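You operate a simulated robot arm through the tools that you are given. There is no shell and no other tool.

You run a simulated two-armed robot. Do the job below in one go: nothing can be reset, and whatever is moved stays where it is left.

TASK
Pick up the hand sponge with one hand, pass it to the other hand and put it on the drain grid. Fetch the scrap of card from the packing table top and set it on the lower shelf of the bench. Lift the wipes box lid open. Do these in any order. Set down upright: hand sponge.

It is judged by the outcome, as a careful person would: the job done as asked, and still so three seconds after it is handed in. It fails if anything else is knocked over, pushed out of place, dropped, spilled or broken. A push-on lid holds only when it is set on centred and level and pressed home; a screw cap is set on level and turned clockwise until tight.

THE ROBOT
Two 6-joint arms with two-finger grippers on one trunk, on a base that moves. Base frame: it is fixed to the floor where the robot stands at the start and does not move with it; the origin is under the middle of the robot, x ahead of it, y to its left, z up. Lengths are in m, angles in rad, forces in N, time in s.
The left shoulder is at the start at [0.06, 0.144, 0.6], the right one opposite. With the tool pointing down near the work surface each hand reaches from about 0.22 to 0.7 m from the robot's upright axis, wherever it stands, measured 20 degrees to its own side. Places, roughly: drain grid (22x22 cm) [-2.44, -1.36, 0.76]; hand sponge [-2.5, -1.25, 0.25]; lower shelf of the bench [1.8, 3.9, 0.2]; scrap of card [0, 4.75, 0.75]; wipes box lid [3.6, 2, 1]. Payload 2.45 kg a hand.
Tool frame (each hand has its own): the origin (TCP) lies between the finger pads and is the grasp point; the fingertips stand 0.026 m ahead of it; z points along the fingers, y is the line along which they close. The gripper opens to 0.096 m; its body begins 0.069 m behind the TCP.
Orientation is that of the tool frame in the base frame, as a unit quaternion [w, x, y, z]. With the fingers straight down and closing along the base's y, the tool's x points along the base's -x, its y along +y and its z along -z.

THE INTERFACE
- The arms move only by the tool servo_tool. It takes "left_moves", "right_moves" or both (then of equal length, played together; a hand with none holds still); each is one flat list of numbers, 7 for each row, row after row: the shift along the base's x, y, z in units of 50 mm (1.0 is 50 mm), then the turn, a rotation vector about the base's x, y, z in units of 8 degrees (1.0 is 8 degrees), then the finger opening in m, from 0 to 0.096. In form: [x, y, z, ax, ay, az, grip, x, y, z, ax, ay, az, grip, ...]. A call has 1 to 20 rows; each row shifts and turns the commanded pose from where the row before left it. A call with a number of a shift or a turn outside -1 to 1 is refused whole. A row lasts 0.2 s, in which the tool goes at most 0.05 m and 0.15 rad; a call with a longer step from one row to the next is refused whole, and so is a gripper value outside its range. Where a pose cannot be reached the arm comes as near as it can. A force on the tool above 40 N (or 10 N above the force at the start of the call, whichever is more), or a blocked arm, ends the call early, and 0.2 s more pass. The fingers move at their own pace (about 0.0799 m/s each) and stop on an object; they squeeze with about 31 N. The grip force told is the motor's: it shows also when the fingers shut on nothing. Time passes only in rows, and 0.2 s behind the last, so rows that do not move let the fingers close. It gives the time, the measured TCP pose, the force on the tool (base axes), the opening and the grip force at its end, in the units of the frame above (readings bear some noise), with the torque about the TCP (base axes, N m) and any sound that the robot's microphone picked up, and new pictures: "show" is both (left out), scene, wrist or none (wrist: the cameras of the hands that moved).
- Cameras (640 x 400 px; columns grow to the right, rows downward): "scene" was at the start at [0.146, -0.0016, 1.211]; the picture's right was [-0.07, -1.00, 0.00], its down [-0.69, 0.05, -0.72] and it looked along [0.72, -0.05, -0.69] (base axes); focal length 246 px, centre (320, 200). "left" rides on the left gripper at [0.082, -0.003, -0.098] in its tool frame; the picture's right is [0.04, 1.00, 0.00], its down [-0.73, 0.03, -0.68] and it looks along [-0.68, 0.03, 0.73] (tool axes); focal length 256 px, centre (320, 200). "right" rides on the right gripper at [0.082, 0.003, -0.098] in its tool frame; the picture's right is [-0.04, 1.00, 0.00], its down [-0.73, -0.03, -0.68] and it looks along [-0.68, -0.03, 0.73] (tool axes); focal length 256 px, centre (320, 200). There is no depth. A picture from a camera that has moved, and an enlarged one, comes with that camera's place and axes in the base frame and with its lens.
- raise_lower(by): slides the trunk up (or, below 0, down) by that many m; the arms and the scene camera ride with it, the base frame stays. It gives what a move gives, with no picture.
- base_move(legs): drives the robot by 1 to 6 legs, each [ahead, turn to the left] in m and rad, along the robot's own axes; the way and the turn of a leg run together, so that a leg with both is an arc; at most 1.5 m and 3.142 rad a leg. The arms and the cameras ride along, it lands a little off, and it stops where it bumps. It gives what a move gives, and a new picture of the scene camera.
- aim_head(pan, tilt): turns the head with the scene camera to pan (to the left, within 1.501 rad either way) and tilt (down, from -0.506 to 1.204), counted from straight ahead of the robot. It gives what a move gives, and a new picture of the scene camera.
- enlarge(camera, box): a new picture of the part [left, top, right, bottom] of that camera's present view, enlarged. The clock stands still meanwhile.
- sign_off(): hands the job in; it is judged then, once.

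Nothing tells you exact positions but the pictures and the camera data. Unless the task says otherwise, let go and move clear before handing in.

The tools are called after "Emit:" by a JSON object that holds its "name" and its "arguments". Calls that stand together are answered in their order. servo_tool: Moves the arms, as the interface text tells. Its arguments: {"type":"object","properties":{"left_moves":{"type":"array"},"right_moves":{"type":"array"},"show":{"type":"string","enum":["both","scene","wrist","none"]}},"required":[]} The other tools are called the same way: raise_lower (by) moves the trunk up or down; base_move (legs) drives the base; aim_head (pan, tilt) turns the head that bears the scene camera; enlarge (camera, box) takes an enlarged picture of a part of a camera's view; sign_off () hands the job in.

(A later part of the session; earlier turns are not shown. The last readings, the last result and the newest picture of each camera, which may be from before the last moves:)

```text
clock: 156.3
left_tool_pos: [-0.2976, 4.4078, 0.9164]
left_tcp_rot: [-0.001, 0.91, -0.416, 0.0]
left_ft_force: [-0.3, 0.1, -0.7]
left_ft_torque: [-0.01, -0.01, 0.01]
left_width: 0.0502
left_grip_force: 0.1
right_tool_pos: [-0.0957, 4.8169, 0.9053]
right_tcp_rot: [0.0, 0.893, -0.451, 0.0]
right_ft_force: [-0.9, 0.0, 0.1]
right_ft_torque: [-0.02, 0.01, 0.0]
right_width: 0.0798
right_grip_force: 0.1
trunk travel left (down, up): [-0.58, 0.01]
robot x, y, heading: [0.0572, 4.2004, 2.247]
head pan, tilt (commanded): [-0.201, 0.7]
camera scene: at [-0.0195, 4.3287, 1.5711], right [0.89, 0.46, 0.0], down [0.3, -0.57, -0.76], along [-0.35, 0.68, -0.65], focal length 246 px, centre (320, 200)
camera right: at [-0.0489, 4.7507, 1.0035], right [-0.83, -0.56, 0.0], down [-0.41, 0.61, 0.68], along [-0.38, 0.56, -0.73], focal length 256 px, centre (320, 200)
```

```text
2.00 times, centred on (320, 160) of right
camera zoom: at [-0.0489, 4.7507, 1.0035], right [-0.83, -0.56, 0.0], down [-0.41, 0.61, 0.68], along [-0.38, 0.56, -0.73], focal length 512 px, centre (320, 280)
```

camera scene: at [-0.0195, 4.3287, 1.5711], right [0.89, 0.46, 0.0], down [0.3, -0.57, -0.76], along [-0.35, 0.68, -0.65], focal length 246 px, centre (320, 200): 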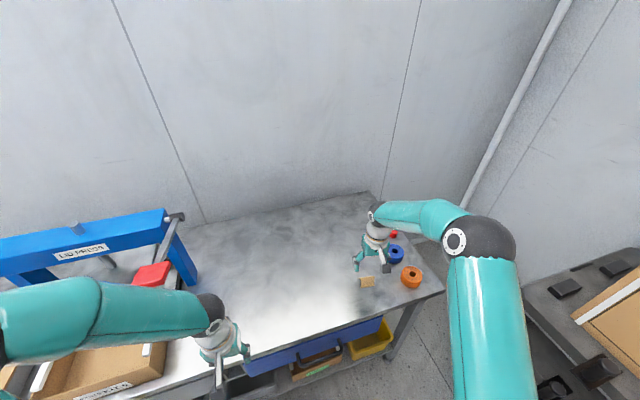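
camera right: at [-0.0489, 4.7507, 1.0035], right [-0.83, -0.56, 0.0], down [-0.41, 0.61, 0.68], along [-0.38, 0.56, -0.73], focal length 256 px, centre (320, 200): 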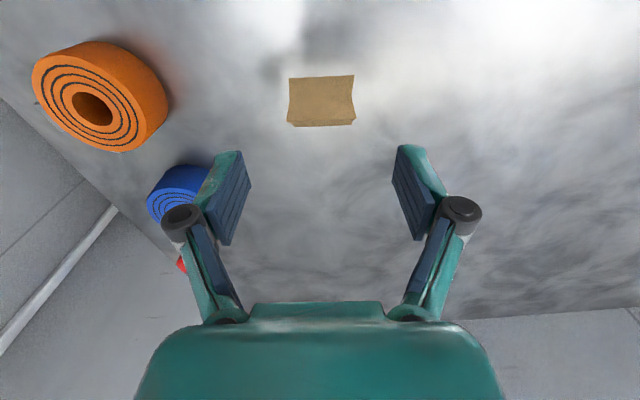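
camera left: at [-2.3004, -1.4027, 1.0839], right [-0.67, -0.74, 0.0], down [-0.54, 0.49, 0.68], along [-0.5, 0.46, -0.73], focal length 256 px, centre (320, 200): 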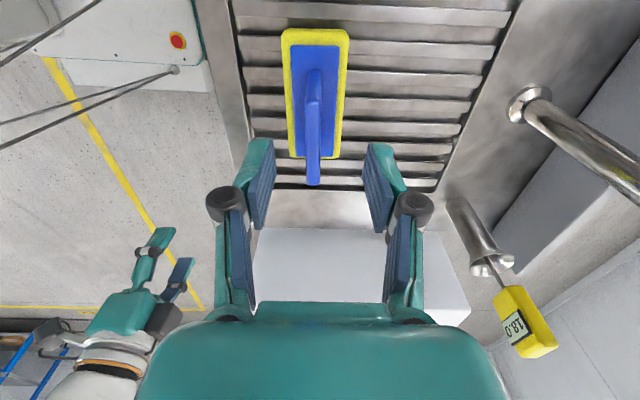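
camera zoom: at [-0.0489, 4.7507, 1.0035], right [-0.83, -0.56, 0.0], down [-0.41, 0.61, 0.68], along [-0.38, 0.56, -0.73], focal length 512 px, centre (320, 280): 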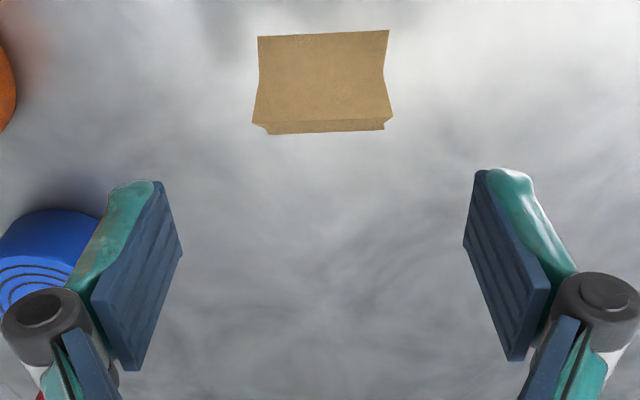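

The ridge is directly under the gripper at z≈0.831 with the tabletop at ≈0.80. Descending to straddle it, with fingertips staying a few mm above the table.

Emit:
{"name": "servo_tool", "arguments": {"right_moves": [0, 0, -0.5, 0, 0, 0, 0.08, 0, 0, -0.5, 0, 0, 0, 0.08, 0, 0, -0.42, 0, 0, 0, 0.08], "show": "wrist"}}

Emit:
{"name": "enlarge", "arguments": {"camera": "scene", "box": [320, 200, 450, 310]}}

```text
clock: 157.1
left_tool_pos: [-0.2958, 4.4067, 0.917]
left_tcp_rot: [-0.001, 0.91, -0.415, 0.0]
left_ft_force: [-0.2, 0.2, 0.0]
left_ft_torque: [-0.03, 0.01, 0.01]
left_width: 0.05
left_grip_force: 0.1
right_tool_pos: [-0.0958, 4.8157, 0.8317]
right_tcp_rot: [0.001, 0.893, -0.451, 0.0]
right_ft_force: [-0.3, 0.0, 0.6]
right_ft_torque: [0.0, -0.02, 0.01]
right_width: 0.0798
right_grip_force: 0.1
trunk travel left (down, up): [-0.58, 0.01]
robot x, y, heading: [0.0528, 4.2017, 2.255]
head pan, tilt (commanded): [-0.201, 0.7]
camera right: at [-0.0488, 4.7488, 0.9302], right [-0.83, -0.56, 0.0], down [-0.41, 0.61, 0.68], along [-0.38, 0.56, -0.73], focal length 256 px, centre (320, 200)
```

right: 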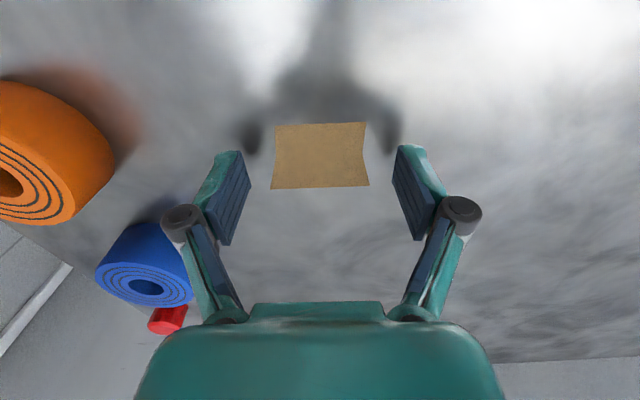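

```text
3.64 times, centred on (385, 255) of scene
camera zoom: at [-0.0191, 4.3283, 1.5712], right [0.89, 0.46, 0.0], down [0.3, -0.57, -0.76], along [-0.35, 0.68, -0.65], focal length 894 px, centre (84, 0)
```

zoom: 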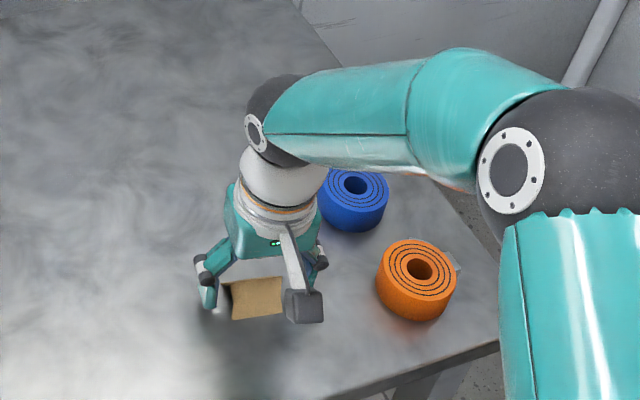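

The ridge passes right through the grasp point. Closing the fingers on the card.

Emit:
{"name": "servo_tool", "arguments": {"right_moves": [0, 0, 0, 0, 0, 0, 0.04, 0, 0, 0, 0, 0, 0, 0.02, 0, 0, 0, 0, 0, 0, 0.0, 0, 0, 0, 0, 0, 0, 0.0], "show": "wrist"}}

```text
clock: 158.1
left_tool_pos: [-0.2954, 4.4068, 0.9159]
left_tcp_rot: [-0.002, 0.91, -0.415, 0.0]
left_ft_force: [-0.1, 1.0, 0.4]
left_ft_torque: [0.01, -0.03, -0.04]
left_width: 0.0502
left_grip_force: 0.1
right_tool_pos: [-0.0951, 4.8159, 0.8323]
right_tcp_rot: [0.0, 0.892, -0.451, 0.0]
right_ft_force: [-0.6, -0.3, -0.2]
right_ft_torque: [0.04, -0.03, -0.02]
right_width: 0.0531
right_grip_force: 31.0
trunk travel left (down, up): [-0.58, 0.01]
robot x, y, heading: [0.0575, 4.1995, 2.25]
head pan, tilt (commanded): [-0.201, 0.7]
camera right: at [-0.0487, 4.7484, 0.9309], right [-0.83, -0.56, 0.0], down [-0.41, 0.61, 0.68], along [-0.38, 0.56, -0.73], focal length 256 px, centre (320, 200)
```

right: 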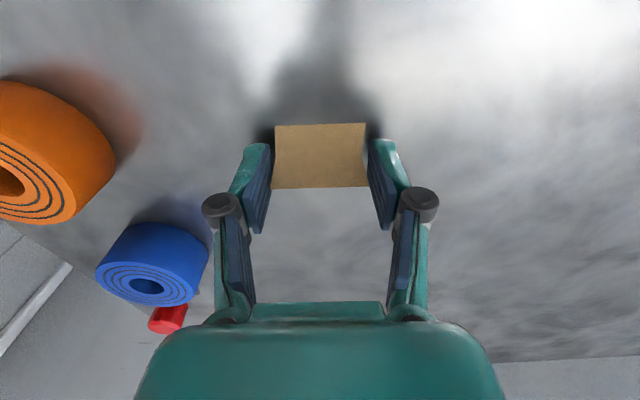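

Gripped at 53 mm width. Lifting.

Emit:
{"name": "servo_tool", "arguments": {"right_moves": [0, 0, 0.3, 0, 0, 0, 0, 0, 0, 0.6, 0, 0, 0, 0, 0, 0, 0.7, 0, 0, 0, 0, 0, 0, 0.6, 0, 0, 0, 0], "show": "both"}}

```text
clock: 159.1
left_tool_pos: [-0.2962, 4.4058, 0.9174]
left_tcp_rot: [-0.001, 0.91, -0.415, 0.0]
left_ft_force: [0.1, 0.3, -0.2]
left_ft_torque: [0.02, -0.02, -0.04]
left_width: 0.0504
left_grip_force: 0.2
right_tool_pos: [-0.0975, 4.8153, 0.945]
right_tcp_rot: [0.0, 0.893, -0.451, 0.0]
right_ft_force: [0.0, 0.6, -0.1]
right_ft_torque: [0.03, -0.02, 0.02]
right_width: 0.0532
right_grip_force: 30.6
trunk travel left (down, up): [-0.58, 0.01]
robot x, y, heading: [0.0579, 4.2039, 2.254]
head pan, tilt (commanded): [-0.201, 0.7]
camera scene: at [-0.0185, 4.327, 1.5713], right [0.89, 0.46, 0.0], down [0.3, -0.57, -0.76], along [-0.35, 0.68, -0.64], focal length 246 px, centre (320, 200)
camera right: at [-0.0513, 4.7481, 1.0437], right [-0.83, -0.56, 0.0], down [-0.41, 0.61, 0.68], along [-0.38, 0.56, -0.73], focal length 256 px, centre (320, 200)
```

scene: 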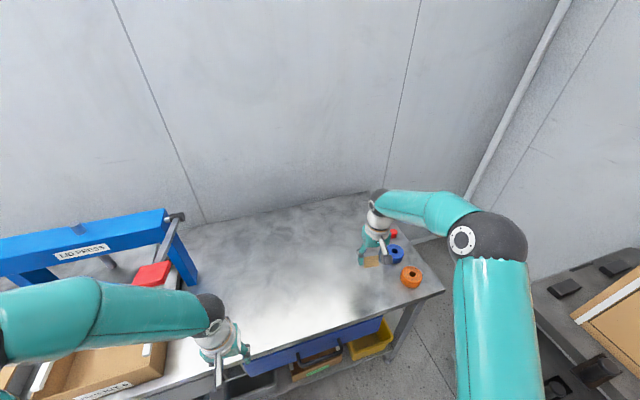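
right: 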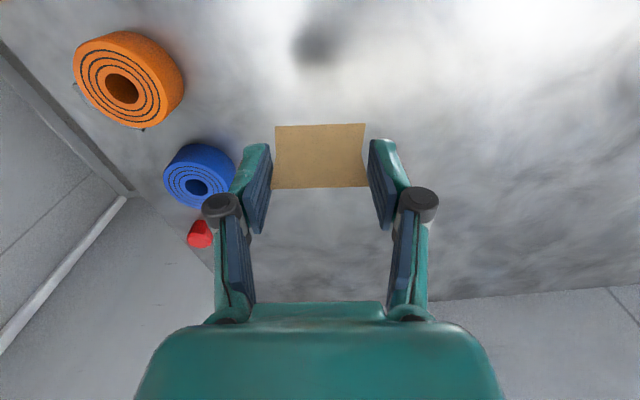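

The card is held firmly. Backing off from the packing table and turning right toward the bench with the lower shelf.

Emit:
{"name": "base_move", "arguments": {"legs": [[-0.45, 0]]}}

Emit:
{"name": "servo_tool", "arguments": {"right_moves": [0.38, -0.46, 0, 0, 0, 0, 0, 0.38, -0.46, 0, 0, 0, 0, 0, 0.38, -0.46, 0, 0, 0, 0, 0, 0.38, -0.46, 0, 0, 0, 0, 0, 0.38, -0.46, 0, 0, 0, 0, 0], "show": "none"}}

Emit:
{"name": "base_move", "arguments": {"legs": [[0, -0.5]]}}

Emit:
{"name": "base_move", "arguments": {"legs": [[0, -0.5]]}}

Emit:
{"name": "base_move", "arguments": {"legs": [[0, -0.47]]}}

Emit:
{"name": "aim_head", "arguments": {"pan": -0.3, "tilt": 0.5}}

```text
clock: 161.9
left_tool_pos: [-0.0072, 4.0503, 0.917]
left_tcp_rot: [-0.001, 0.911, -0.413, -0.001]
left_ft_force: [0.5, 0.0, -0.6]
left_ft_torque: [0.03, 0.02, -0.01]
left_width: 0.0499
left_grip_force: 0.0
right_tool_pos: [0.1888, 4.4592, 0.9448]
right_tcp_rot: [0.0, 0.893, -0.449, -0.001]
right_ft_force: [-0.1, -1.5, 0.4]
right_ft_torque: [0.04, 0.0, 0.01]
right_width: 0.0529
right_grip_force: 30.2
trunk travel left (down, up): [-0.58, 0.01]
robot x, y, heading: [0.3428, 3.8504, 2.259]
head pan, tilt (commanded): [-0.201, 0.7]
camera scene: at [0.2705, 3.971, 1.5714], right [0.88, 0.47, 0.0], down [0.3, -0.57, -0.77], along [-0.36, 0.68, -0.64], focal length 246 px, centre (320, 200)
```

scene: 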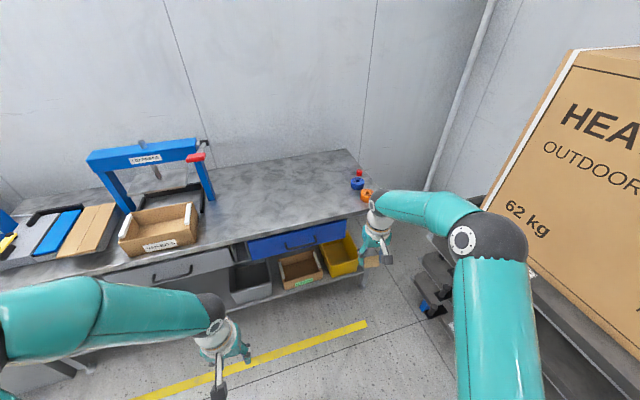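

```text
clock: 163.1
left_tool_pos: [-0.0066, 4.049, 0.9178]
left_tcp_rot: [-0.001, 0.911, -0.413, 0.0]
left_ft_force: [0.6, 0.6, 0.7]
left_ft_torque: [0.0, 0.03, 0.01]
left_width: 0.05
left_grip_force: 0.1
right_tool_pos: [0.2834, 4.3431, 0.9484]
right_tcp_rot: [-0.001, 0.893, -0.45, -0.001]
right_ft_force: [-0.3, -0.2, -0.2]
right_ft_torque: [0.02, 0.0, -0.01]
right_width: 0.0533
right_grip_force: 31.4
trunk travel left (down, up): [-0.58, 0.01]
robot x, y, heading: [0.3451, 3.8499, 2.259]
head pan, tilt (commanded): [-0.201, 0.7]
```

```text
clock: 165.1
left_tool_pos: [0.1383, 4.1967, 0.9176]
left_tcp_rot: [-0.002, 0.776, -0.631, -0.001]
left_ft_force: [-0.1, -0.6, -0.5]
left_ft_torque: [-0.02, 0.01, -0.01]
left_width: 0.05
left_grip_force: 0.0
right_tool_pos: [0.5372, 4.309, 0.9474]
right_tcp_rot: [0.0, 0.75, -0.662, 0.0]
right_ft_force: [-0.2, -0.3, -0.7]
right_ft_torque: [-0.02, 0.01, -0.04]
right_width: 0.0532
right_grip_force: 30.9
trunk travel left (down, up): [-0.58, 0.01]
robot x, y, heading: [0.3208, 3.8415, 1.743]
head pan, tilt (commanded): [-0.201, 0.7]
camera scene: at [0.3202, 3.99, 1.5712], right [1.0, -0.03, 0.0], down [-0.02, -0.64, -0.76], along [0.02, 0.76, -0.64], focal length 246 px, centre (320, 200)
```

scene: 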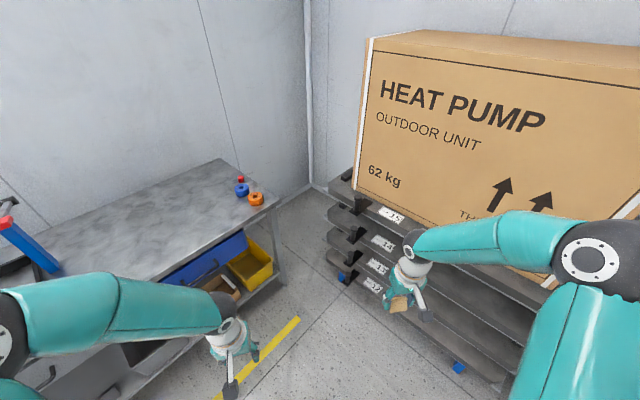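

```text
clock: 167.1
left_tool_pos: [0.3345, 4.2449, 0.9177]
left_tcp_rot: [0.001, -0.594, 0.804, 0.0]
left_ft_force: [-0.4, -0.3, -0.6]
left_ft_torque: [0.0, 0.01, 0.01]
left_width: 0.0502
left_grip_force: 0.0
right_tool_pos: [0.7366, 4.1512, 0.9481]
right_tcp_rot: [0.0, -0.561, 0.828, 0.0]
right_ft_force: [-0.1, 0.1, -0.1]
right_ft_torque: [0.01, 0.0, 0.01]
right_width: 0.0533
right_grip_force: 31.0
trunk travel left (down, up): [-0.58, 0.01]
robot x, y, heading: [0.3039, 3.8474, 1.24]
head pan, tilt (commanded): [-0.201, 0.7]
camera scene: at [0.3722, 3.9852, 1.5712], right [0.86, -0.51, 0.0], down [-0.33, -0.56, -0.76], along [0.39, 0.66, -0.64], focal length 246 px, centre (320, 200)
```

scene: 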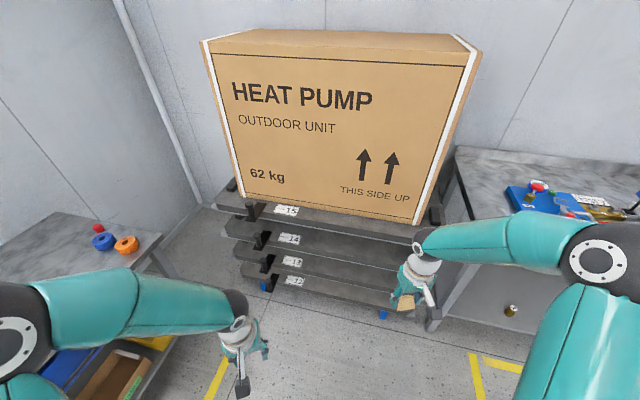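

```text
clock: 169.0
left_tool_pos: [0.5138, 4.1856, 0.919]
left_tcp_rot: [0.001, -0.385, 0.923, 0.0]
left_ft_force: [1.1, 0.0, 0.3]
left_ft_torque: [0.02, -0.02, -0.01]
left_width: 0.0498
left_grip_force: 0.0
right_tool_pos: [0.8279, 3.9169, 0.9491]
right_tcp_rot: [-0.001, -0.348, 0.937, 0.0]
right_ft_force: [-0.6, 0.2, 1.2]
right_ft_torque: [0.02, -0.03, -0.01]
right_width: 0.0531
right_grip_force: 30.4
trunk travel left (down, up): [-0.58, 0.01]
robot x, y, heading: [0.2903, 3.8677, 0.764]
head pan, tilt (commanded): [-0.201, 0.7]
camera scene: at [0.4111, 3.9557, 1.5713], right [0.53, -0.85, 0.0], down [-0.55, -0.34, -0.76], along [0.65, 0.41, -0.64], focal length 246 px, centre (320, 200)
```

scene: 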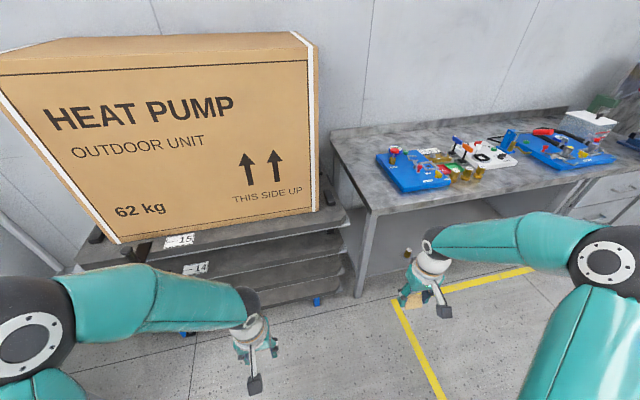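

```text
clock: 169.8
left_tool_pos: [0.5126, 4.1865, 0.9193]
left_tcp_rot: [0.001, -0.386, 0.923, -0.001]
left_ft_force: [-1.3, -0.3, 0.6]
left_ft_torque: [0.0, -0.01, 0.04]
left_width: 0.05
left_grip_force: 0.1
right_tool_pos: [0.8267, 3.9179, 0.9498]
right_tcp_rot: [0.0, -0.349, 0.937, -0.001]
right_ft_force: [-0.5, -1.1, 0.3]
right_ft_torque: [-0.03, -0.01, 0.02]
right_width: 0.0535
right_grip_force: 31.2
trunk travel left (down, up): [-0.58, 0.01]
robot x, y, heading: [0.2947, 3.8658, 0.755]
head pan, tilt (commanded): [-0.3, 0.499]
camera scene: at [0.4198, 3.9516, 1.5889], right [0.44, -0.9, 0.0], down [-0.43, -0.21, -0.88], along [0.79, 0.39, -0.48], focal length 246 px, centre (320, 200)
```

scene: 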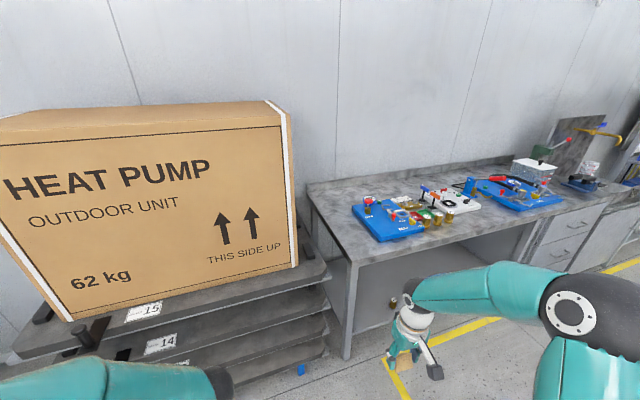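

The bench with the blue trays is ahead to the right; its lower shelf has only a small can near the left. I need to shift right by about 0.7 m, so I'll turn, drive and turn back.

Emit:
{"name": "base_move", "arguments": {"legs": [[0, -0.5]]}}

Emit:
{"name": "base_move", "arguments": {"legs": [[0, -0.5]]}}

Emit:
{"name": "base_move", "arguments": {"legs": [[0, -0.5], [0.72, 0]]}}

Emit:
{"name": "base_move", "arguments": {"legs": [[0, 0.5]]}}

Emit:
{"name": "base_move", "arguments": {"legs": [[0, 0.5]]}}

Emit:
{"name": "base_move", "arguments": {"legs": [[0, 0.5]]}}

```text
clock: 171.7
left_tool_pos: [0.6367, 4.0423, 0.9189]
left_tcp_rot: [0.001, -0.148, 0.989, -0.001]
left_ft_force: [-0.2, -0.1, 0.3]
left_ft_torque: [-0.03, 0.01, 0.03]
left_width: 0.0499
left_grip_force: 0.1
right_tool_pos: [0.7851, 3.6558, 0.949]
right_tcp_rot: [0.0, -0.108, 0.994, 0.0]
right_ft_force: [0.2, -0.7, 0.2]
right_ft_torque: [-0.02, 0.0, 0.0]
right_width: 0.0532
right_grip_force: 30.8
trunk travel left (down, up): [-0.58, 0.01]
robot x, y, heading: [0.2857, 3.8869, 0.262]
head pan, tilt (commanded): [-0.3, 0.499]
camera scene: at [0.4369, 3.9001, 1.589], right [-0.04, -1.0, 0.0], down [-0.48, 0.02, -0.88], along [0.88, -0.03, -0.48], focal length 246 px, centre (320, 200)
```

scene: 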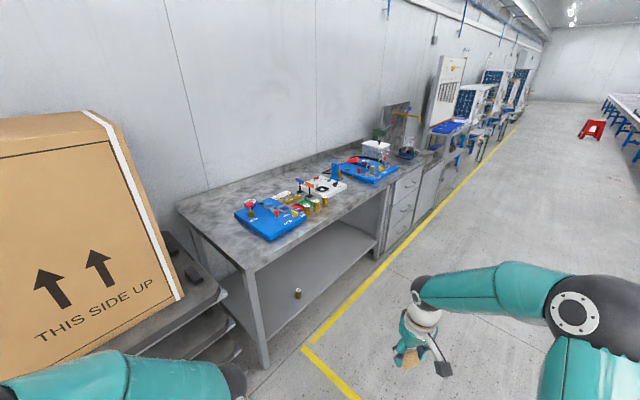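

```text
clock: 173.7
left_tool_pos: [0.6715, 3.8537, 0.9185]
left_tcp_rot: [0.0, 0.101, 0.995, -0.001]
left_ft_force: [0.4, -0.8, 0.0]
left_ft_torque: [-0.03, 0.07, 0.02]
left_width: 0.0503
left_grip_force: 0.0
right_tool_pos: [0.617, 3.4438, 0.9485]
right_tcp_rot: [0.0, 0.141, 0.99, 0.0]
right_ft_force: [-0.2, -1.1, 0.1]
right_ft_torque: [0.0, -0.01, 0.01]
right_width: 0.0533
right_grip_force: 30.9
trunk travel left (down, up): [-0.58, 0.01]
robot x, y, heading: [0.291, 3.9058, -0.238]
head pan, tilt (commanded): [-0.3, 0.499]
camera scene: at [0.4321, 3.8471, 1.5889], right [-0.51, -0.86, 0.0], down [-0.41, 0.24, -0.88], along [0.75, -0.45, -0.48], focal length 246 px, centre (320, 200)
```

scene: 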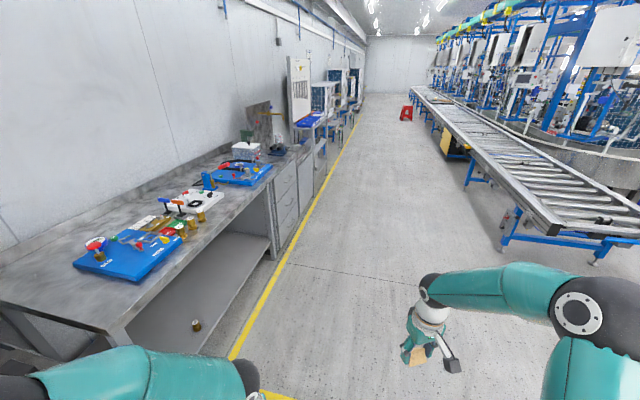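

```text
clock: 179.3
left_tool_pos: [1.1387, 3.1967, 0.92]
left_tcp_rot: [0.001, 0.341, 0.94, -0.001]
left_ft_force: [0.3, -0.2, -0.5]
left_ft_torque: [-0.01, 0.02, -0.02]
left_width: 0.0498
left_grip_force: 0.0
right_tool_pos: [0.8956, 2.8628, 0.9497]
right_tcp_rot: [0.0, 0.38, 0.925, -0.001]
right_ft_force: [1.2, -0.5, -0.1]
right_ft_torque: [-0.01, 0.01, -0.01]
right_width: 0.0533
right_grip_force: 31.4
trunk travel left (down, up): [-0.58, 0.01]
robot x, y, heading: [0.8271, 3.4156, -0.728]
head pan, tilt (commanded): [-0.3, 0.499]
camera scene: at [0.9227, 3.3041, 1.5889], right [-0.86, -0.51, 0.0], down [-0.25, 0.41, -0.88], along [0.45, -0.75, -0.48], focal length 246 px, centre (320, 200)
```

scene: 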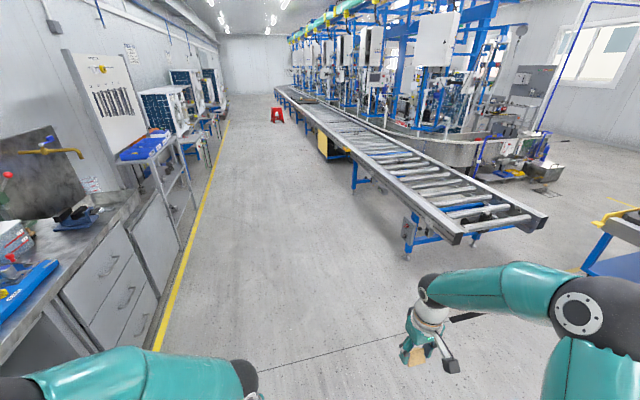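

```text
clock: 181.2
left_tool_pos: [1.2054, 3.3734, 0.9201]
left_tcp_rot: [0.001, 0.1, 0.995, -0.002]
left_ft_force: [0.5, -0.3, 0.1]
left_ft_torque: [0.01, 0.06, -0.03]
left_width: 0.0498
left_grip_force: 0.0
right_tool_pos: [1.1517, 2.9627, 0.9511]
right_tcp_rot: [-0.001, 0.14, 0.99, -0.001]
right_ft_force: [0.1, 0.3, 0.7]
right_ft_torque: [-0.02, 0.04, -0.02]
right_width: 0.0534
right_grip_force: 30.8
trunk travel left (down, up): [-0.58, 0.01]
robot x, y, heading: [0.8252, 3.4009, -0.235]
head pan, tilt (commanded): [-0.3, 0.499]
camera scene: at [0.9611, 3.3438, 1.589], right [-0.51, -0.86, 0.0], down [-0.41, 0.24, -0.88], along [0.76, -0.45, -0.48], focal length 246 px, centre (320, 200)
```

scene: 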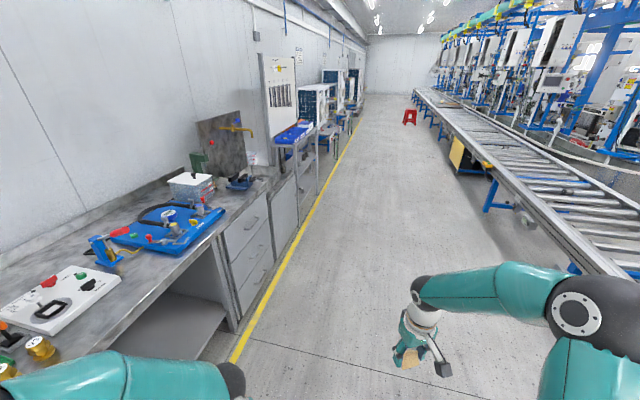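

```text
clock: 183.2
left_tool_pos: [1.1776, 3.5565, 0.9194]
left_tcp_rot: [0.001, -0.141, 0.99, 0.0]
left_ft_force: [0.3, 0.4, 0.6]
left_ft_torque: [-0.02, 0.03, -0.02]
left_width: 0.0498
left_grip_force: 0.1
right_tool_pos: [1.3186, 3.1676, 0.95]
right_tcp_rot: [0.001, -0.101, 0.995, 0.0]
right_ft_force: [0.1, -0.1, -1.0]
right_ft_torque: [0.04, 0.0, 0.0]
right_width: 0.0533
right_grip_force: 31.2
trunk travel left (down, up): [-0.58, 0.01]
robot x, y, heading: [0.8247, 3.3834, 0.253]
head pan, tilt (commanded): [-0.3, 0.499]
camera scene: at [0.9804, 3.3958, 1.5889], right [-0.05, -1.0, 0.0], down [-0.48, 0.02, -0.88], along [0.88, -0.04, -0.48], focal length 246 px, centre (320, 200)
```

scene: 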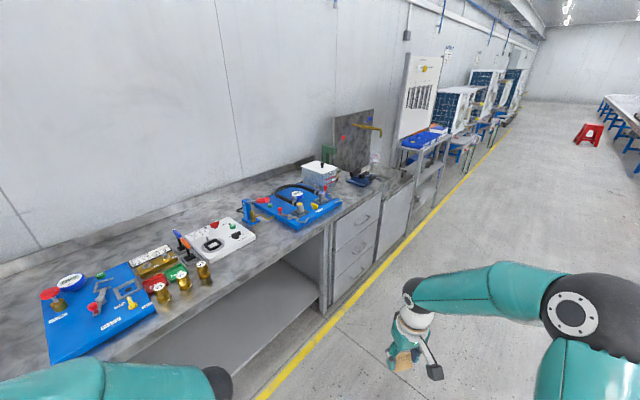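

```text
clock: 185.2
left_tool_pos: [1.0491, 3.7051, 0.921]
left_tcp_rot: [0.001, -0.384, 0.923, -0.001]
left_ft_force: [-0.2, 0.4, 1.0]
left_ft_torque: [-0.01, 0.01, -0.02]
left_width: 0.0499
left_grip_force: 0.0
right_tool_pos: [1.3605, 3.4338, 0.9507]
right_tcp_rot: [-0.001, -0.347, 0.938, 0.0]
right_ft_force: [0.3, 0.5, -1.1]
right_ft_torque: [0.0, 0.02, 0.02]
right_width: 0.0533
right_grip_force: 31.3
trunk travel left (down, up): [-0.58, 0.01]
robot x, y, heading: [0.8412, 3.3664, 0.75]
head pan, tilt (commanded): [-0.3, 0.499]
camera scene: at [0.9717, 3.4522, 1.589], right [0.44, -0.9, 0.0], down [-0.43, -0.21, -0.88], along [0.79, 0.38, -0.48], focal length 246 px, centre (320, 200)
```

scene: 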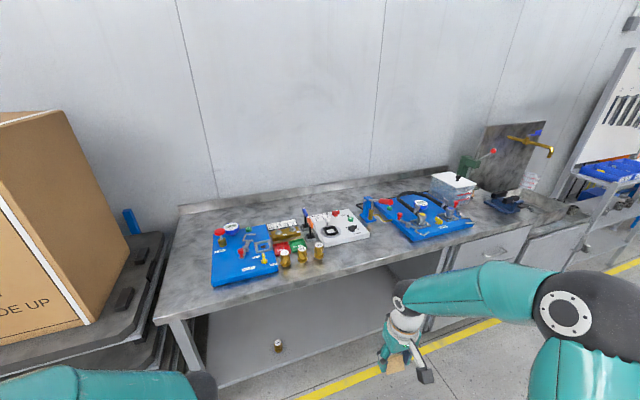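

I'm now in front of the bench's open section. I'll lower the trunk, then look at the shelf.

Emit:
{"name": "raise_lower", "arguments": {"by": -0.56}}

Emit:
{"name": "base_move", "arguments": {"legs": [[0.1, 0.035]]}}

Emit:
{"name": "aim_head", "arguments": {"pan": -0.15, "tilt": 0.6}}

```text
refused: -0.56 is not a number from -0.4 to 0.4
```

```text
clock: 186.3
left_tool_pos: [1.1087, 3.7812, 0.9209]
left_tcp_rot: [0.0, -0.401, 0.916, 0.001]
left_ft_force: [-0.1, 0.4, 0.2]
left_ft_torque: [-0.03, -0.01, 0.03]
left_width: 0.05
left_grip_force: 0.2
right_tool_pos: [1.432, 3.5231, 0.9514]
right_tcp_rot: [-0.001, -0.364, 0.931, -0.001]
right_ft_force: [0.8, 0.1, -0.3]
right_ft_torque: [-0.03, 0.06, -0.02]
right_width: 0.0532
right_grip_force: 31.6
trunk travel left (down, up): [-0.58, 0.01]
robot x, y, heading: [0.9158, 3.4324, 0.8]
head pan, tilt (commanded): [-0.3, 0.499]
camera scene: at [1.0426, 3.5273, 1.5887], right [0.48, -0.88, 0.0], down [-0.42, -0.23, -0.88], along [0.77, 0.42, -0.48], focal length 246 px, centre (320, 200)
```

scene: 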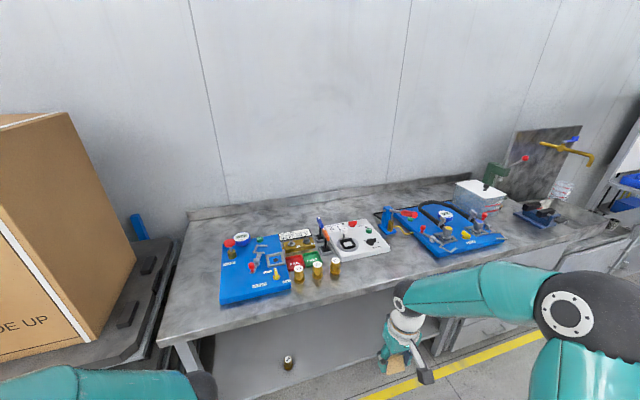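

```text
clock: 187.0
left_tool_pos: [1.1066, 3.7807, 0.9237]
left_tcp_rot: [0.001, -0.402, 0.916, -0.001]
left_ft_force: [0.5, 0.2, 0.4]
left_ft_torque: [0.04, -0.01, -0.01]
left_width: 0.0499
left_grip_force: 0.0
right_tool_pos: [1.4301, 3.5216, 0.9519]
right_tcp_rot: [0.001, -0.363, 0.932, 0.0]
right_ft_force: [-0.2, 0.8, 0.0]
right_ft_torque: [0.0, -0.01, -0.05]
right_width: 0.0533
right_grip_force: 31.9
trunk travel left (down, up): [-0.58, 0.01]
robot x, y, heading: [0.9147, 3.4345, 0.797]
head pan, tilt (commanded): [-0.15, 0.6]
camera scene: at [1.0305, 3.5347, 1.58], right [0.6, -0.8, 0.0], down [-0.45, -0.34, -0.83], along [0.66, 0.5, -0.56], focal length 246 px, centre (320, 200)
```

scene: 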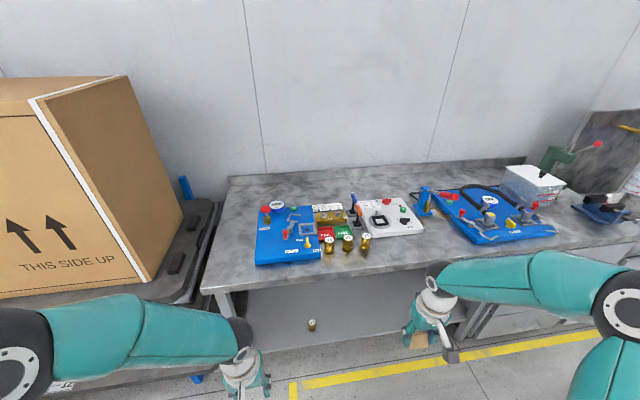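

Lowering in two steps.

Emit:
{"name": "raise_lower", "arguments": {"by": -0.4}}

Emit:
{"name": "raise_lower", "arguments": {"by": -0.16}}

Emit:
{"name": "aim_head", "arguments": {"pan": -0.15, "tilt": 0.55}}

Emit:
{"name": "enlarge", "arguments": {"camera": "scene", "box": [170, 200, 470, 390]}}

```text
clock: 190.9
left_tool_pos: [1.108, 3.7805, 0.5216]
left_tcp_rot: [0.001, -0.401, 0.916, 0.002]
left_ft_force: [0.5, 0.6, -0.3]
left_ft_torque: [-0.02, 0.0, -0.01]
left_width: 0.0499
left_grip_force: 0.0
right_tool_pos: [1.429, 3.5216, 0.5532]
right_tcp_rot: [0.0, -0.364, 0.931, 0.0]
right_ft_force: [-0.4, -0.2, 0.0]
right_ft_torque: [0.01, -0.01, 0.01]
right_width: 0.0532
right_grip_force: 30.6
trunk travel left (down, up): [-0.18, 0.41]
robot x, y, heading: [0.9132, 3.4372, 0.797]
head pan, tilt (commanded): [-0.15, 0.6]
```

```text
clock: 192.7
left_tool_pos: [1.107, 3.7809, 0.3617]
left_tcp_rot: [0.0, -0.401, 0.916, 0.001]
left_ft_force: [0.1, -0.1, 0.0]
left_ft_torque: [-0.05, 0.01, -0.01]
left_width: 0.0502
left_grip_force: 0.0
right_tool_pos: [1.4291, 3.5237, 0.3925]
right_tcp_rot: [0.0, -0.364, 0.932, 0.0]
right_ft_force: [-0.4, -0.1, 0.2]
right_ft_torque: [-0.01, 0.01, -0.01]
right_width: 0.0531
right_grip_force: 31.0
trunk travel left (down, up): [-0.02, 0.57]
robot x, y, heading: [0.9176, 3.4358, 0.794]
head pan, tilt (commanded): [-0.15, 0.6]
```

```text
clock: 193.3
left_tool_pos: [1.1073, 3.7813, 0.3618]
left_tcp_rot: [0.001, -0.401, 0.916, 0.001]
left_ft_force: [0.4, -0.4, 0.0]
left_ft_torque: [0.0, 0.02, -0.07]
left_width: 0.0501
left_grip_force: 0.0
right_tool_pos: [1.4302, 3.5225, 0.3922]
right_tcp_rot: [0.0, -0.364, 0.931, 0.0]
right_ft_force: [0.1, 1.1, 0.0]
right_ft_torque: [-0.01, -0.02, 0.0]
right_width: 0.0534
right_grip_force: 31.2
trunk travel left (down, up): [-0.02, 0.57]
robot x, y, heading: [0.9154, 3.4352, 0.794]
head pan, tilt (commanded): [-0.15, 0.55]
camera scene: at [1.032, 3.5358, 1.0244], right [0.6, -0.8, 0.0], down [-0.42, -0.31, -0.85], along [0.68, 0.51, -0.52], focal length 246 px, centre (320, 200)
```

scene: 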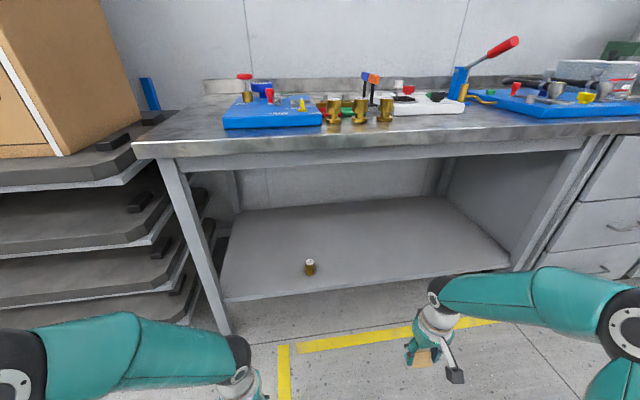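

```text
2.11 times, centred on (320, 295) of scene
camera zoom: at [1.032, 3.5358, 1.0244], right [0.6, -0.8, 0.0], down [-0.42, -0.31, -0.85], along [0.68, 0.51, -0.52], focal length 518 px, centre (320, 0)
```

zoom: 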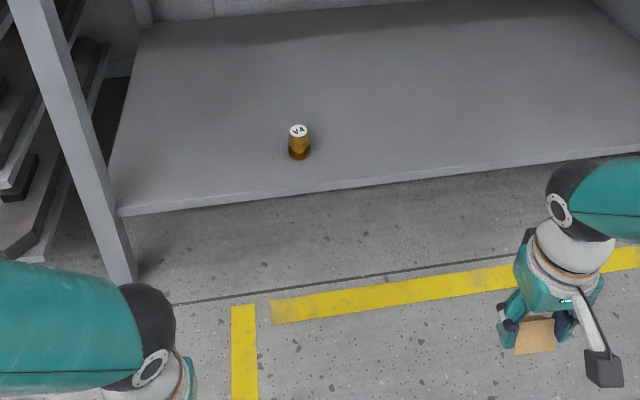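

The shelf top is at z≈0.22 with its front edge at about 0.8 m ahead; only the little brass "V4" piece is on it, left of where I'll put the card. I'll move ahead and lower the right hand before reaching in.

Emit:
{"name": "base_move", "arguments": {"legs": [[0.21, 0]]}}

Emit:
{"name": "servo_tool", "arguments": {"right_moves": [0, 0, -0.6, 0, 0, 0, 0, 0, 0, -0.6, 0, 0, 0, 0, 0, 0, -0.6, 0, 0, 0, 0], "show": "both"}}

```text
clock: 195.0
left_tool_pos: [1.2546, 3.9312, 0.3617]
left_tcp_rot: [0.001, -0.4, 0.916, 0.0]
left_ft_force: [0.0, -0.4, -0.2]
left_ft_torque: [0.0, 0.01, 0.02]
left_width: 0.0501
left_grip_force: 0.1
right_tool_pos: [1.5768, 3.6721, 0.3921]
right_tcp_rot: [0.0, -0.363, 0.932, 0.001]
right_ft_force: [0.2, 0.2, -0.2]
right_ft_torque: [-0.05, -0.02, -0.05]
right_width: 0.0534
right_grip_force: 30.9
trunk travel left (down, up): [-0.02, 0.57]
robot x, y, heading: [1.066, 3.5857, 0.792]
head pan, tilt (commanded): [-0.15, 0.55]
camera scene: at [1.179, 3.6856, 1.0244], right [0.6, -0.8, 0.0], down [-0.42, -0.31, -0.85], along [0.68, 0.51, -0.52], focal length 246 px, centre (320, 200)
```

scene: 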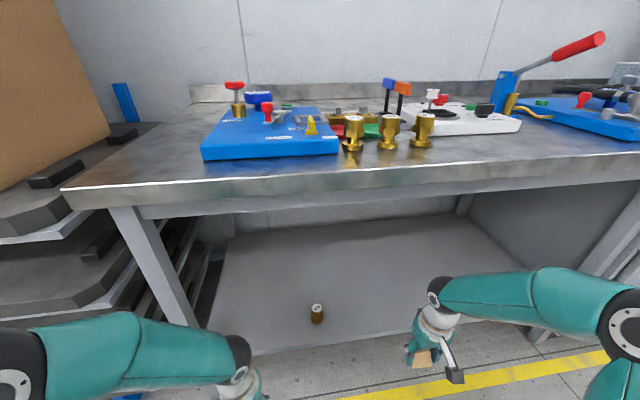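

```text
clock: 195.8
left_tool_pos: [1.2538, 3.9315, 0.363]
left_tcp_rot: [0.001, -0.4, 0.916, 0.001]
left_ft_force: [0.6, -0.8, 0.3]
left_ft_torque: [-0.01, -0.03, 0.01]
left_width: 0.05
left_grip_force: 0.0
right_tool_pos: [1.5761, 3.67, 0.3053]
right_tcp_rot: [0.0, -0.363, 0.932, 0.001]
right_ft_force: [0.0, -0.2, 0.5]
right_ft_torque: [0.01, 0.0, -0.01]
right_width: 0.0534
right_grip_force: 31.4
trunk travel left (down, up): [-0.02, 0.57]
robot x, y, heading: [1.0618, 3.5853, 0.792]
head pan, tilt (commanded): [-0.15, 0.55]
camera scene: at [1.1789, 3.6857, 1.0245], right [0.6, -0.8, 0.0], down [-0.42, -0.31, -0.85], along [0.68, 0.51, -0.52], focal length 246 px, centre (320, 200)
camera right: at [1.5144, 3.618, 0.4036], right [-0.65, 0.76, 0.0], down [0.56, 0.47, 0.68], along [0.52, 0.44, -0.73], focal length 256 px, centre (320, 200)
```

scene: 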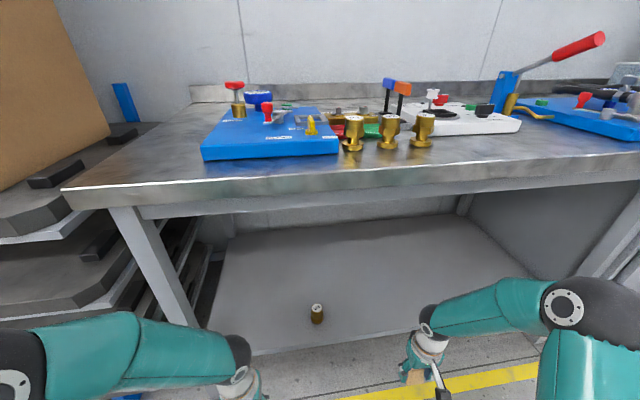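
right: 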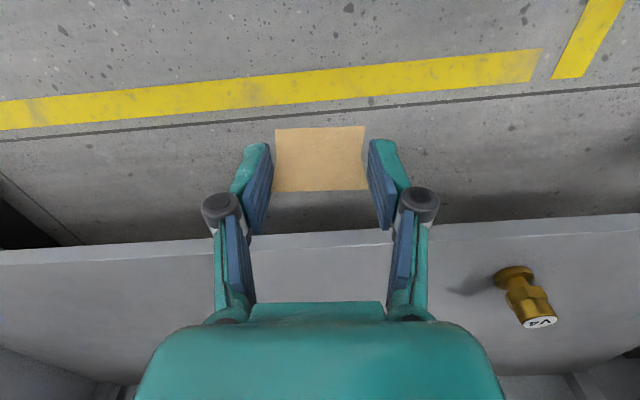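

Shelf edge confirmed at z≈0.22. Reaching in under the bench top with the card low over the shelf.

Emit:
{"name": "servo_tool", "arguments": {"right_moves": [0.613, 0.613, 0, 0, 0, 0, 0, 0.613, 0.613, 0, 0, 0, 0, 0, 0.613, 0.613, 0, 0, 0, 0, 0], "show": "both"}}

```text
clock: 196.6
left_tool_pos: [1.2543, 3.9307, 0.3627]
left_tcp_rot: [0.001, -0.4, 0.916, 0.0]
left_ft_force: [0.5, 0.9, -0.2]
left_ft_torque: [-0.01, -0.02, -0.01]
left_width: 0.0497
left_grip_force: 0.1
right_tool_pos: [1.6669, 3.7626, 0.3052]
right_tcp_rot: [0.0, -0.364, 0.931, 0.0]
right_ft_force: [0.4, -0.5, 0.3]
right_ft_torque: [-0.01, 0.03, -0.03]
right_width: 0.0535
right_grip_force: 31.4
trunk travel left (down, up): [-0.02, 0.57]
robot x, y, heading: [1.0631, 3.5878, 0.797]
head pan, tilt (commanded): [-0.15, 0.55]
camera scene: at [1.179, 3.6856, 1.0244], right [0.6, -0.8, 0.0], down [-0.42, -0.31, -0.85], along [0.68, 0.51, -0.52], focal length 246 px, centre (320, 200)
camera right: at [1.6061, 3.71, 0.4035], right [-0.65, 0.76, 0.0], down [0.56, 0.48, 0.68], along [0.52, 0.44, -0.73], focal length 256 px, centre (320, 200)
```

scene: 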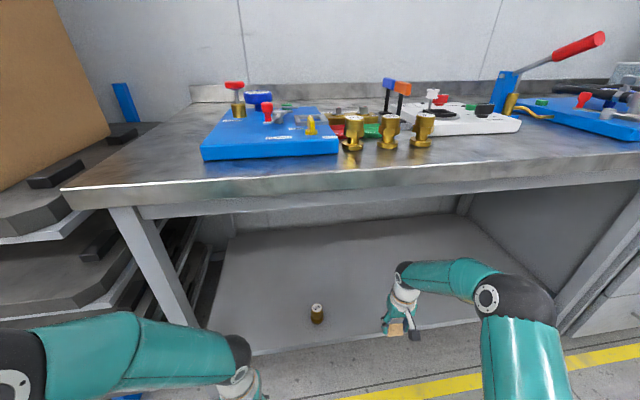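
right: 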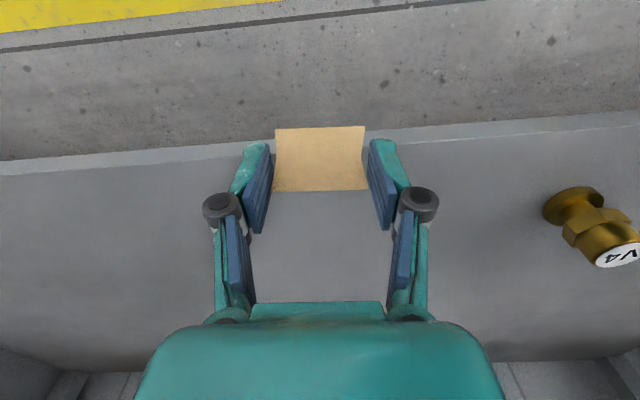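

Clear all around. Continuing forward, then lowering.

Emit:
{"name": "servo_tool", "arguments": {"right_moves": [0.613, 0.613, -0.1, 0, 0, 0, 0, 0.613, 0.613, -0.1, 0, 0, 0, 0, 0.613, 0.613, -0.1, 0, 0, 0, 0], "show": "both"}}

```text
clock: 197.4
left_tool_pos: [1.2539, 3.9305, 0.3625]
left_tcp_rot: [0.002, -0.4, 0.916, 0.0]
left_ft_force: [-0.2, 0.1, 1.0]
left_ft_torque: [0.04, -0.01, 0.01]
left_width: 0.0501
left_grip_force: 0.2
right_tool_pos: [1.7493, 3.8518, 0.289]
right_tcp_rot: [0.0, -0.364, 0.931, -0.001]
right_ft_force: [-0.4, 0.9, 1.4]
right_ft_torque: [0.01, -0.01, -0.01]
right_width: 0.0532
right_grip_force: 31.1
right hand out of reach, approached as far as the arm can: row 3
trunk travel left (down, up): [-0.02, 0.57]
robot x, y, heading: [1.0635, 3.5831, 0.79]
head pan, tilt (commanded): [-0.15, 0.55]
camera scene: at [1.1778, 3.6849, 1.0249], right [0.6, -0.8, 0.0], down [-0.42, -0.31, -0.85], along [0.68, 0.51, -0.52], focal length 246 px, centre (320, 200)
camera right: at [1.6882, 3.7995, 0.3879], right [-0.65, 0.76, 0.0], down [0.56, 0.48, 0.68], along [0.52, 0.44, -0.73], focal length 256 px, centre (320, 200)
```

scene: 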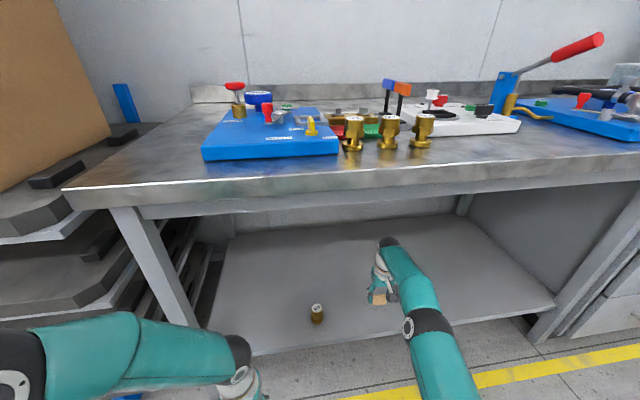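
right: 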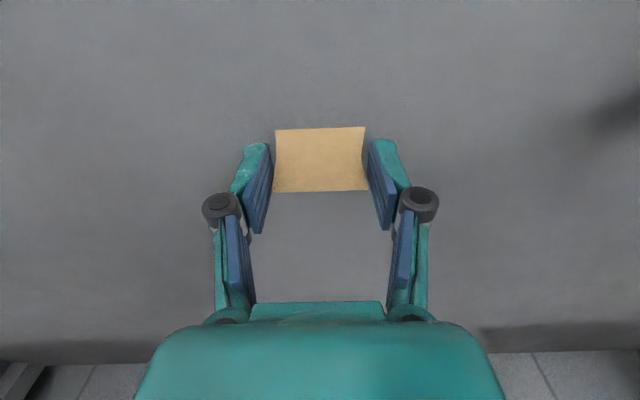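

In position. Lowering the card in small steps until it touches the shelf.

Emit:
{"name": "servo_tool", "arguments": {"right_moves": [-0.15, -0.15, -0.25, 0, 0, 0, 0, -0.1, -0.1, -0.25, 0, 0, 0, 0], "show": "none"}}

Emit:
{"name": "servo_tool", "arguments": {"right_moves": [0, 0, -0.08, 0, 0, 0, 0, 0, 0, -0.06, 0, 0, 0, 0], "show": "wrist"}}

Emit:
{"name": "enlarge", "arguments": {"camera": "scene", "box": [300, 210, 480, 330]}}

```text
clock: 198.0
left_tool_pos: [1.2547, 3.9301, 0.3621]
left_tcp_rot: [0.0, -0.4, 0.917, 0.0]
left_ft_force: [-0.1, 0.0, -0.8]
left_ft_torque: [-0.01, -0.01, 0.01]
left_width: 0.0501
left_grip_force: 0.0
right_tool_pos: [1.7411, 3.8407, 0.2618]
right_tcp_rot: [0.0, -0.363, 0.932, -0.001]
right_ft_force: [-0.5, 0.2, 0.2]
right_ft_torque: [-0.02, 0.01, 0.05]
right_width: 0.0532
right_grip_force: 31.0
trunk travel left (down, up): [-0.02, 0.57]
robot x, y, heading: [1.0618, 3.5867, 0.793]
head pan, tilt (commanded): [-0.15, 0.55]
```

```text
clock: 198.6
left_tool_pos: [1.2535, 3.9305, 0.3625]
left_tcp_rot: [0.001, -0.4, 0.917, -0.001]
left_ft_force: [-0.2, 0.6, -0.4]
left_ft_torque: [-0.01, 0.01, -0.02]
left_width: 0.0502
left_grip_force: 0.0
right_tool_pos: [1.7411, 3.8395, 0.257]
right_tcp_rot: [0.002, -0.363, 0.932, -0.001]
right_ft_force: [-3.4, -2.2, 14.3]
right_ft_torque: [0.01, 0.18, 0.01]
right_width: 0.0536
right_grip_force: 30.7
trunk travel left (down, up): [-0.02, 0.57]
robot x, y, heading: [1.0625, 3.5857, 0.797]
head pan, tilt (commanded): [-0.15, 0.55]
camera right: at [1.6791, 3.7874, 0.3554], right [-0.65, 0.76, 0.0], down [0.56, 0.47, 0.68], along [0.52, 0.44, -0.73], focal length 256 px, centre (320, 200)
```

right: 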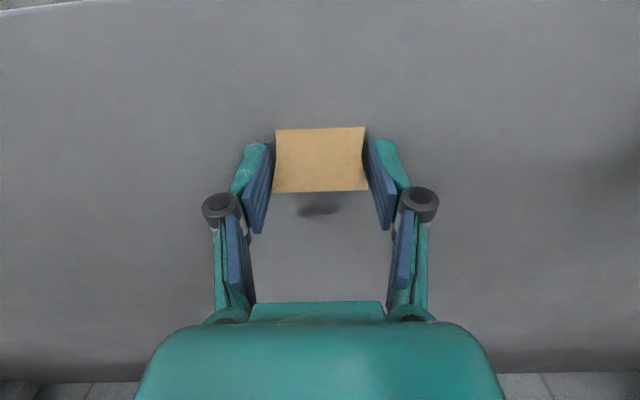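

```text
3.33 times, centred on (390, 270) of scene
camera zoom: at [1.178, 3.6852, 1.0249], right [0.6, -0.8, 0.0], down [-0.42, -0.31, -0.85], along [0.68, 0.51, -0.52], focal length 820 px, centre (87, -33)
```

zoom: 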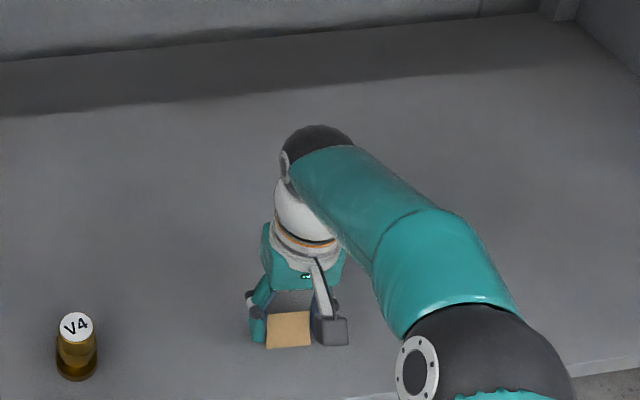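

The card is touching the shelf (14 N). I'll ease the pressure, open the fingers, and look.

Emit:
{"name": "servo_tool", "arguments": {"right_moves": [0, 0, 0.04, 0, 0, 0, 0, 0, 0, 0, 0, 0, 0, 0.065, 0, 0, 0, 0, 0, 0, 0.08, 0, 0, 0, 0, 0, 0, 0.08], "show": "wrist"}}

```text
clock: 199.6
left_tool_pos: [1.255, 3.9297, 0.3616]
left_tcp_rot: [0.0, -0.4, 0.916, 0.001]
left_ft_force: [0.4, -0.5, 0.0]
left_ft_torque: [0.02, 0.02, 0.0]
left_width: 0.0499
left_grip_force: 0.1
right_tool_pos: [1.7404, 3.8395, 0.2574]
right_tcp_rot: [0.0, -0.364, 0.931, 0.001]
right_ft_force: [-0.1, 0.8, -0.2]
right_ft_torque: [0.01, 0.02, -0.01]
right_width: 0.0797
right_grip_force: 0.1
trunk travel left (down, up): [-0.02, 0.57]
robot x, y, heading: [1.061, 3.5854, 0.795]
head pan, tilt (commanded): [-0.15, 0.55]
camera right: at [1.6791, 3.7866, 0.3552], right [-0.65, 0.76, 0.0], down [0.56, 0.48, 0.68], along [0.52, 0.44, -0.73], focal length 256 px, centre (320, 200)
```

right: 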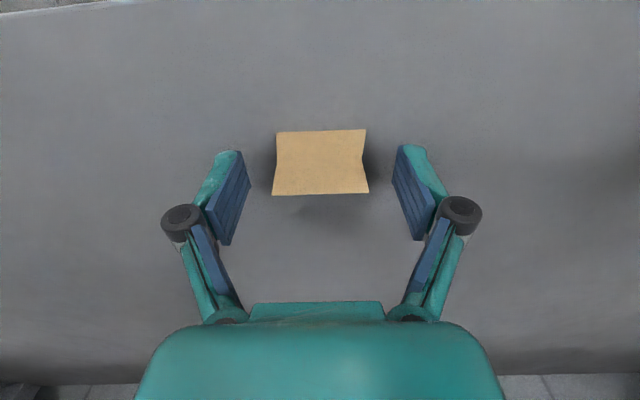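

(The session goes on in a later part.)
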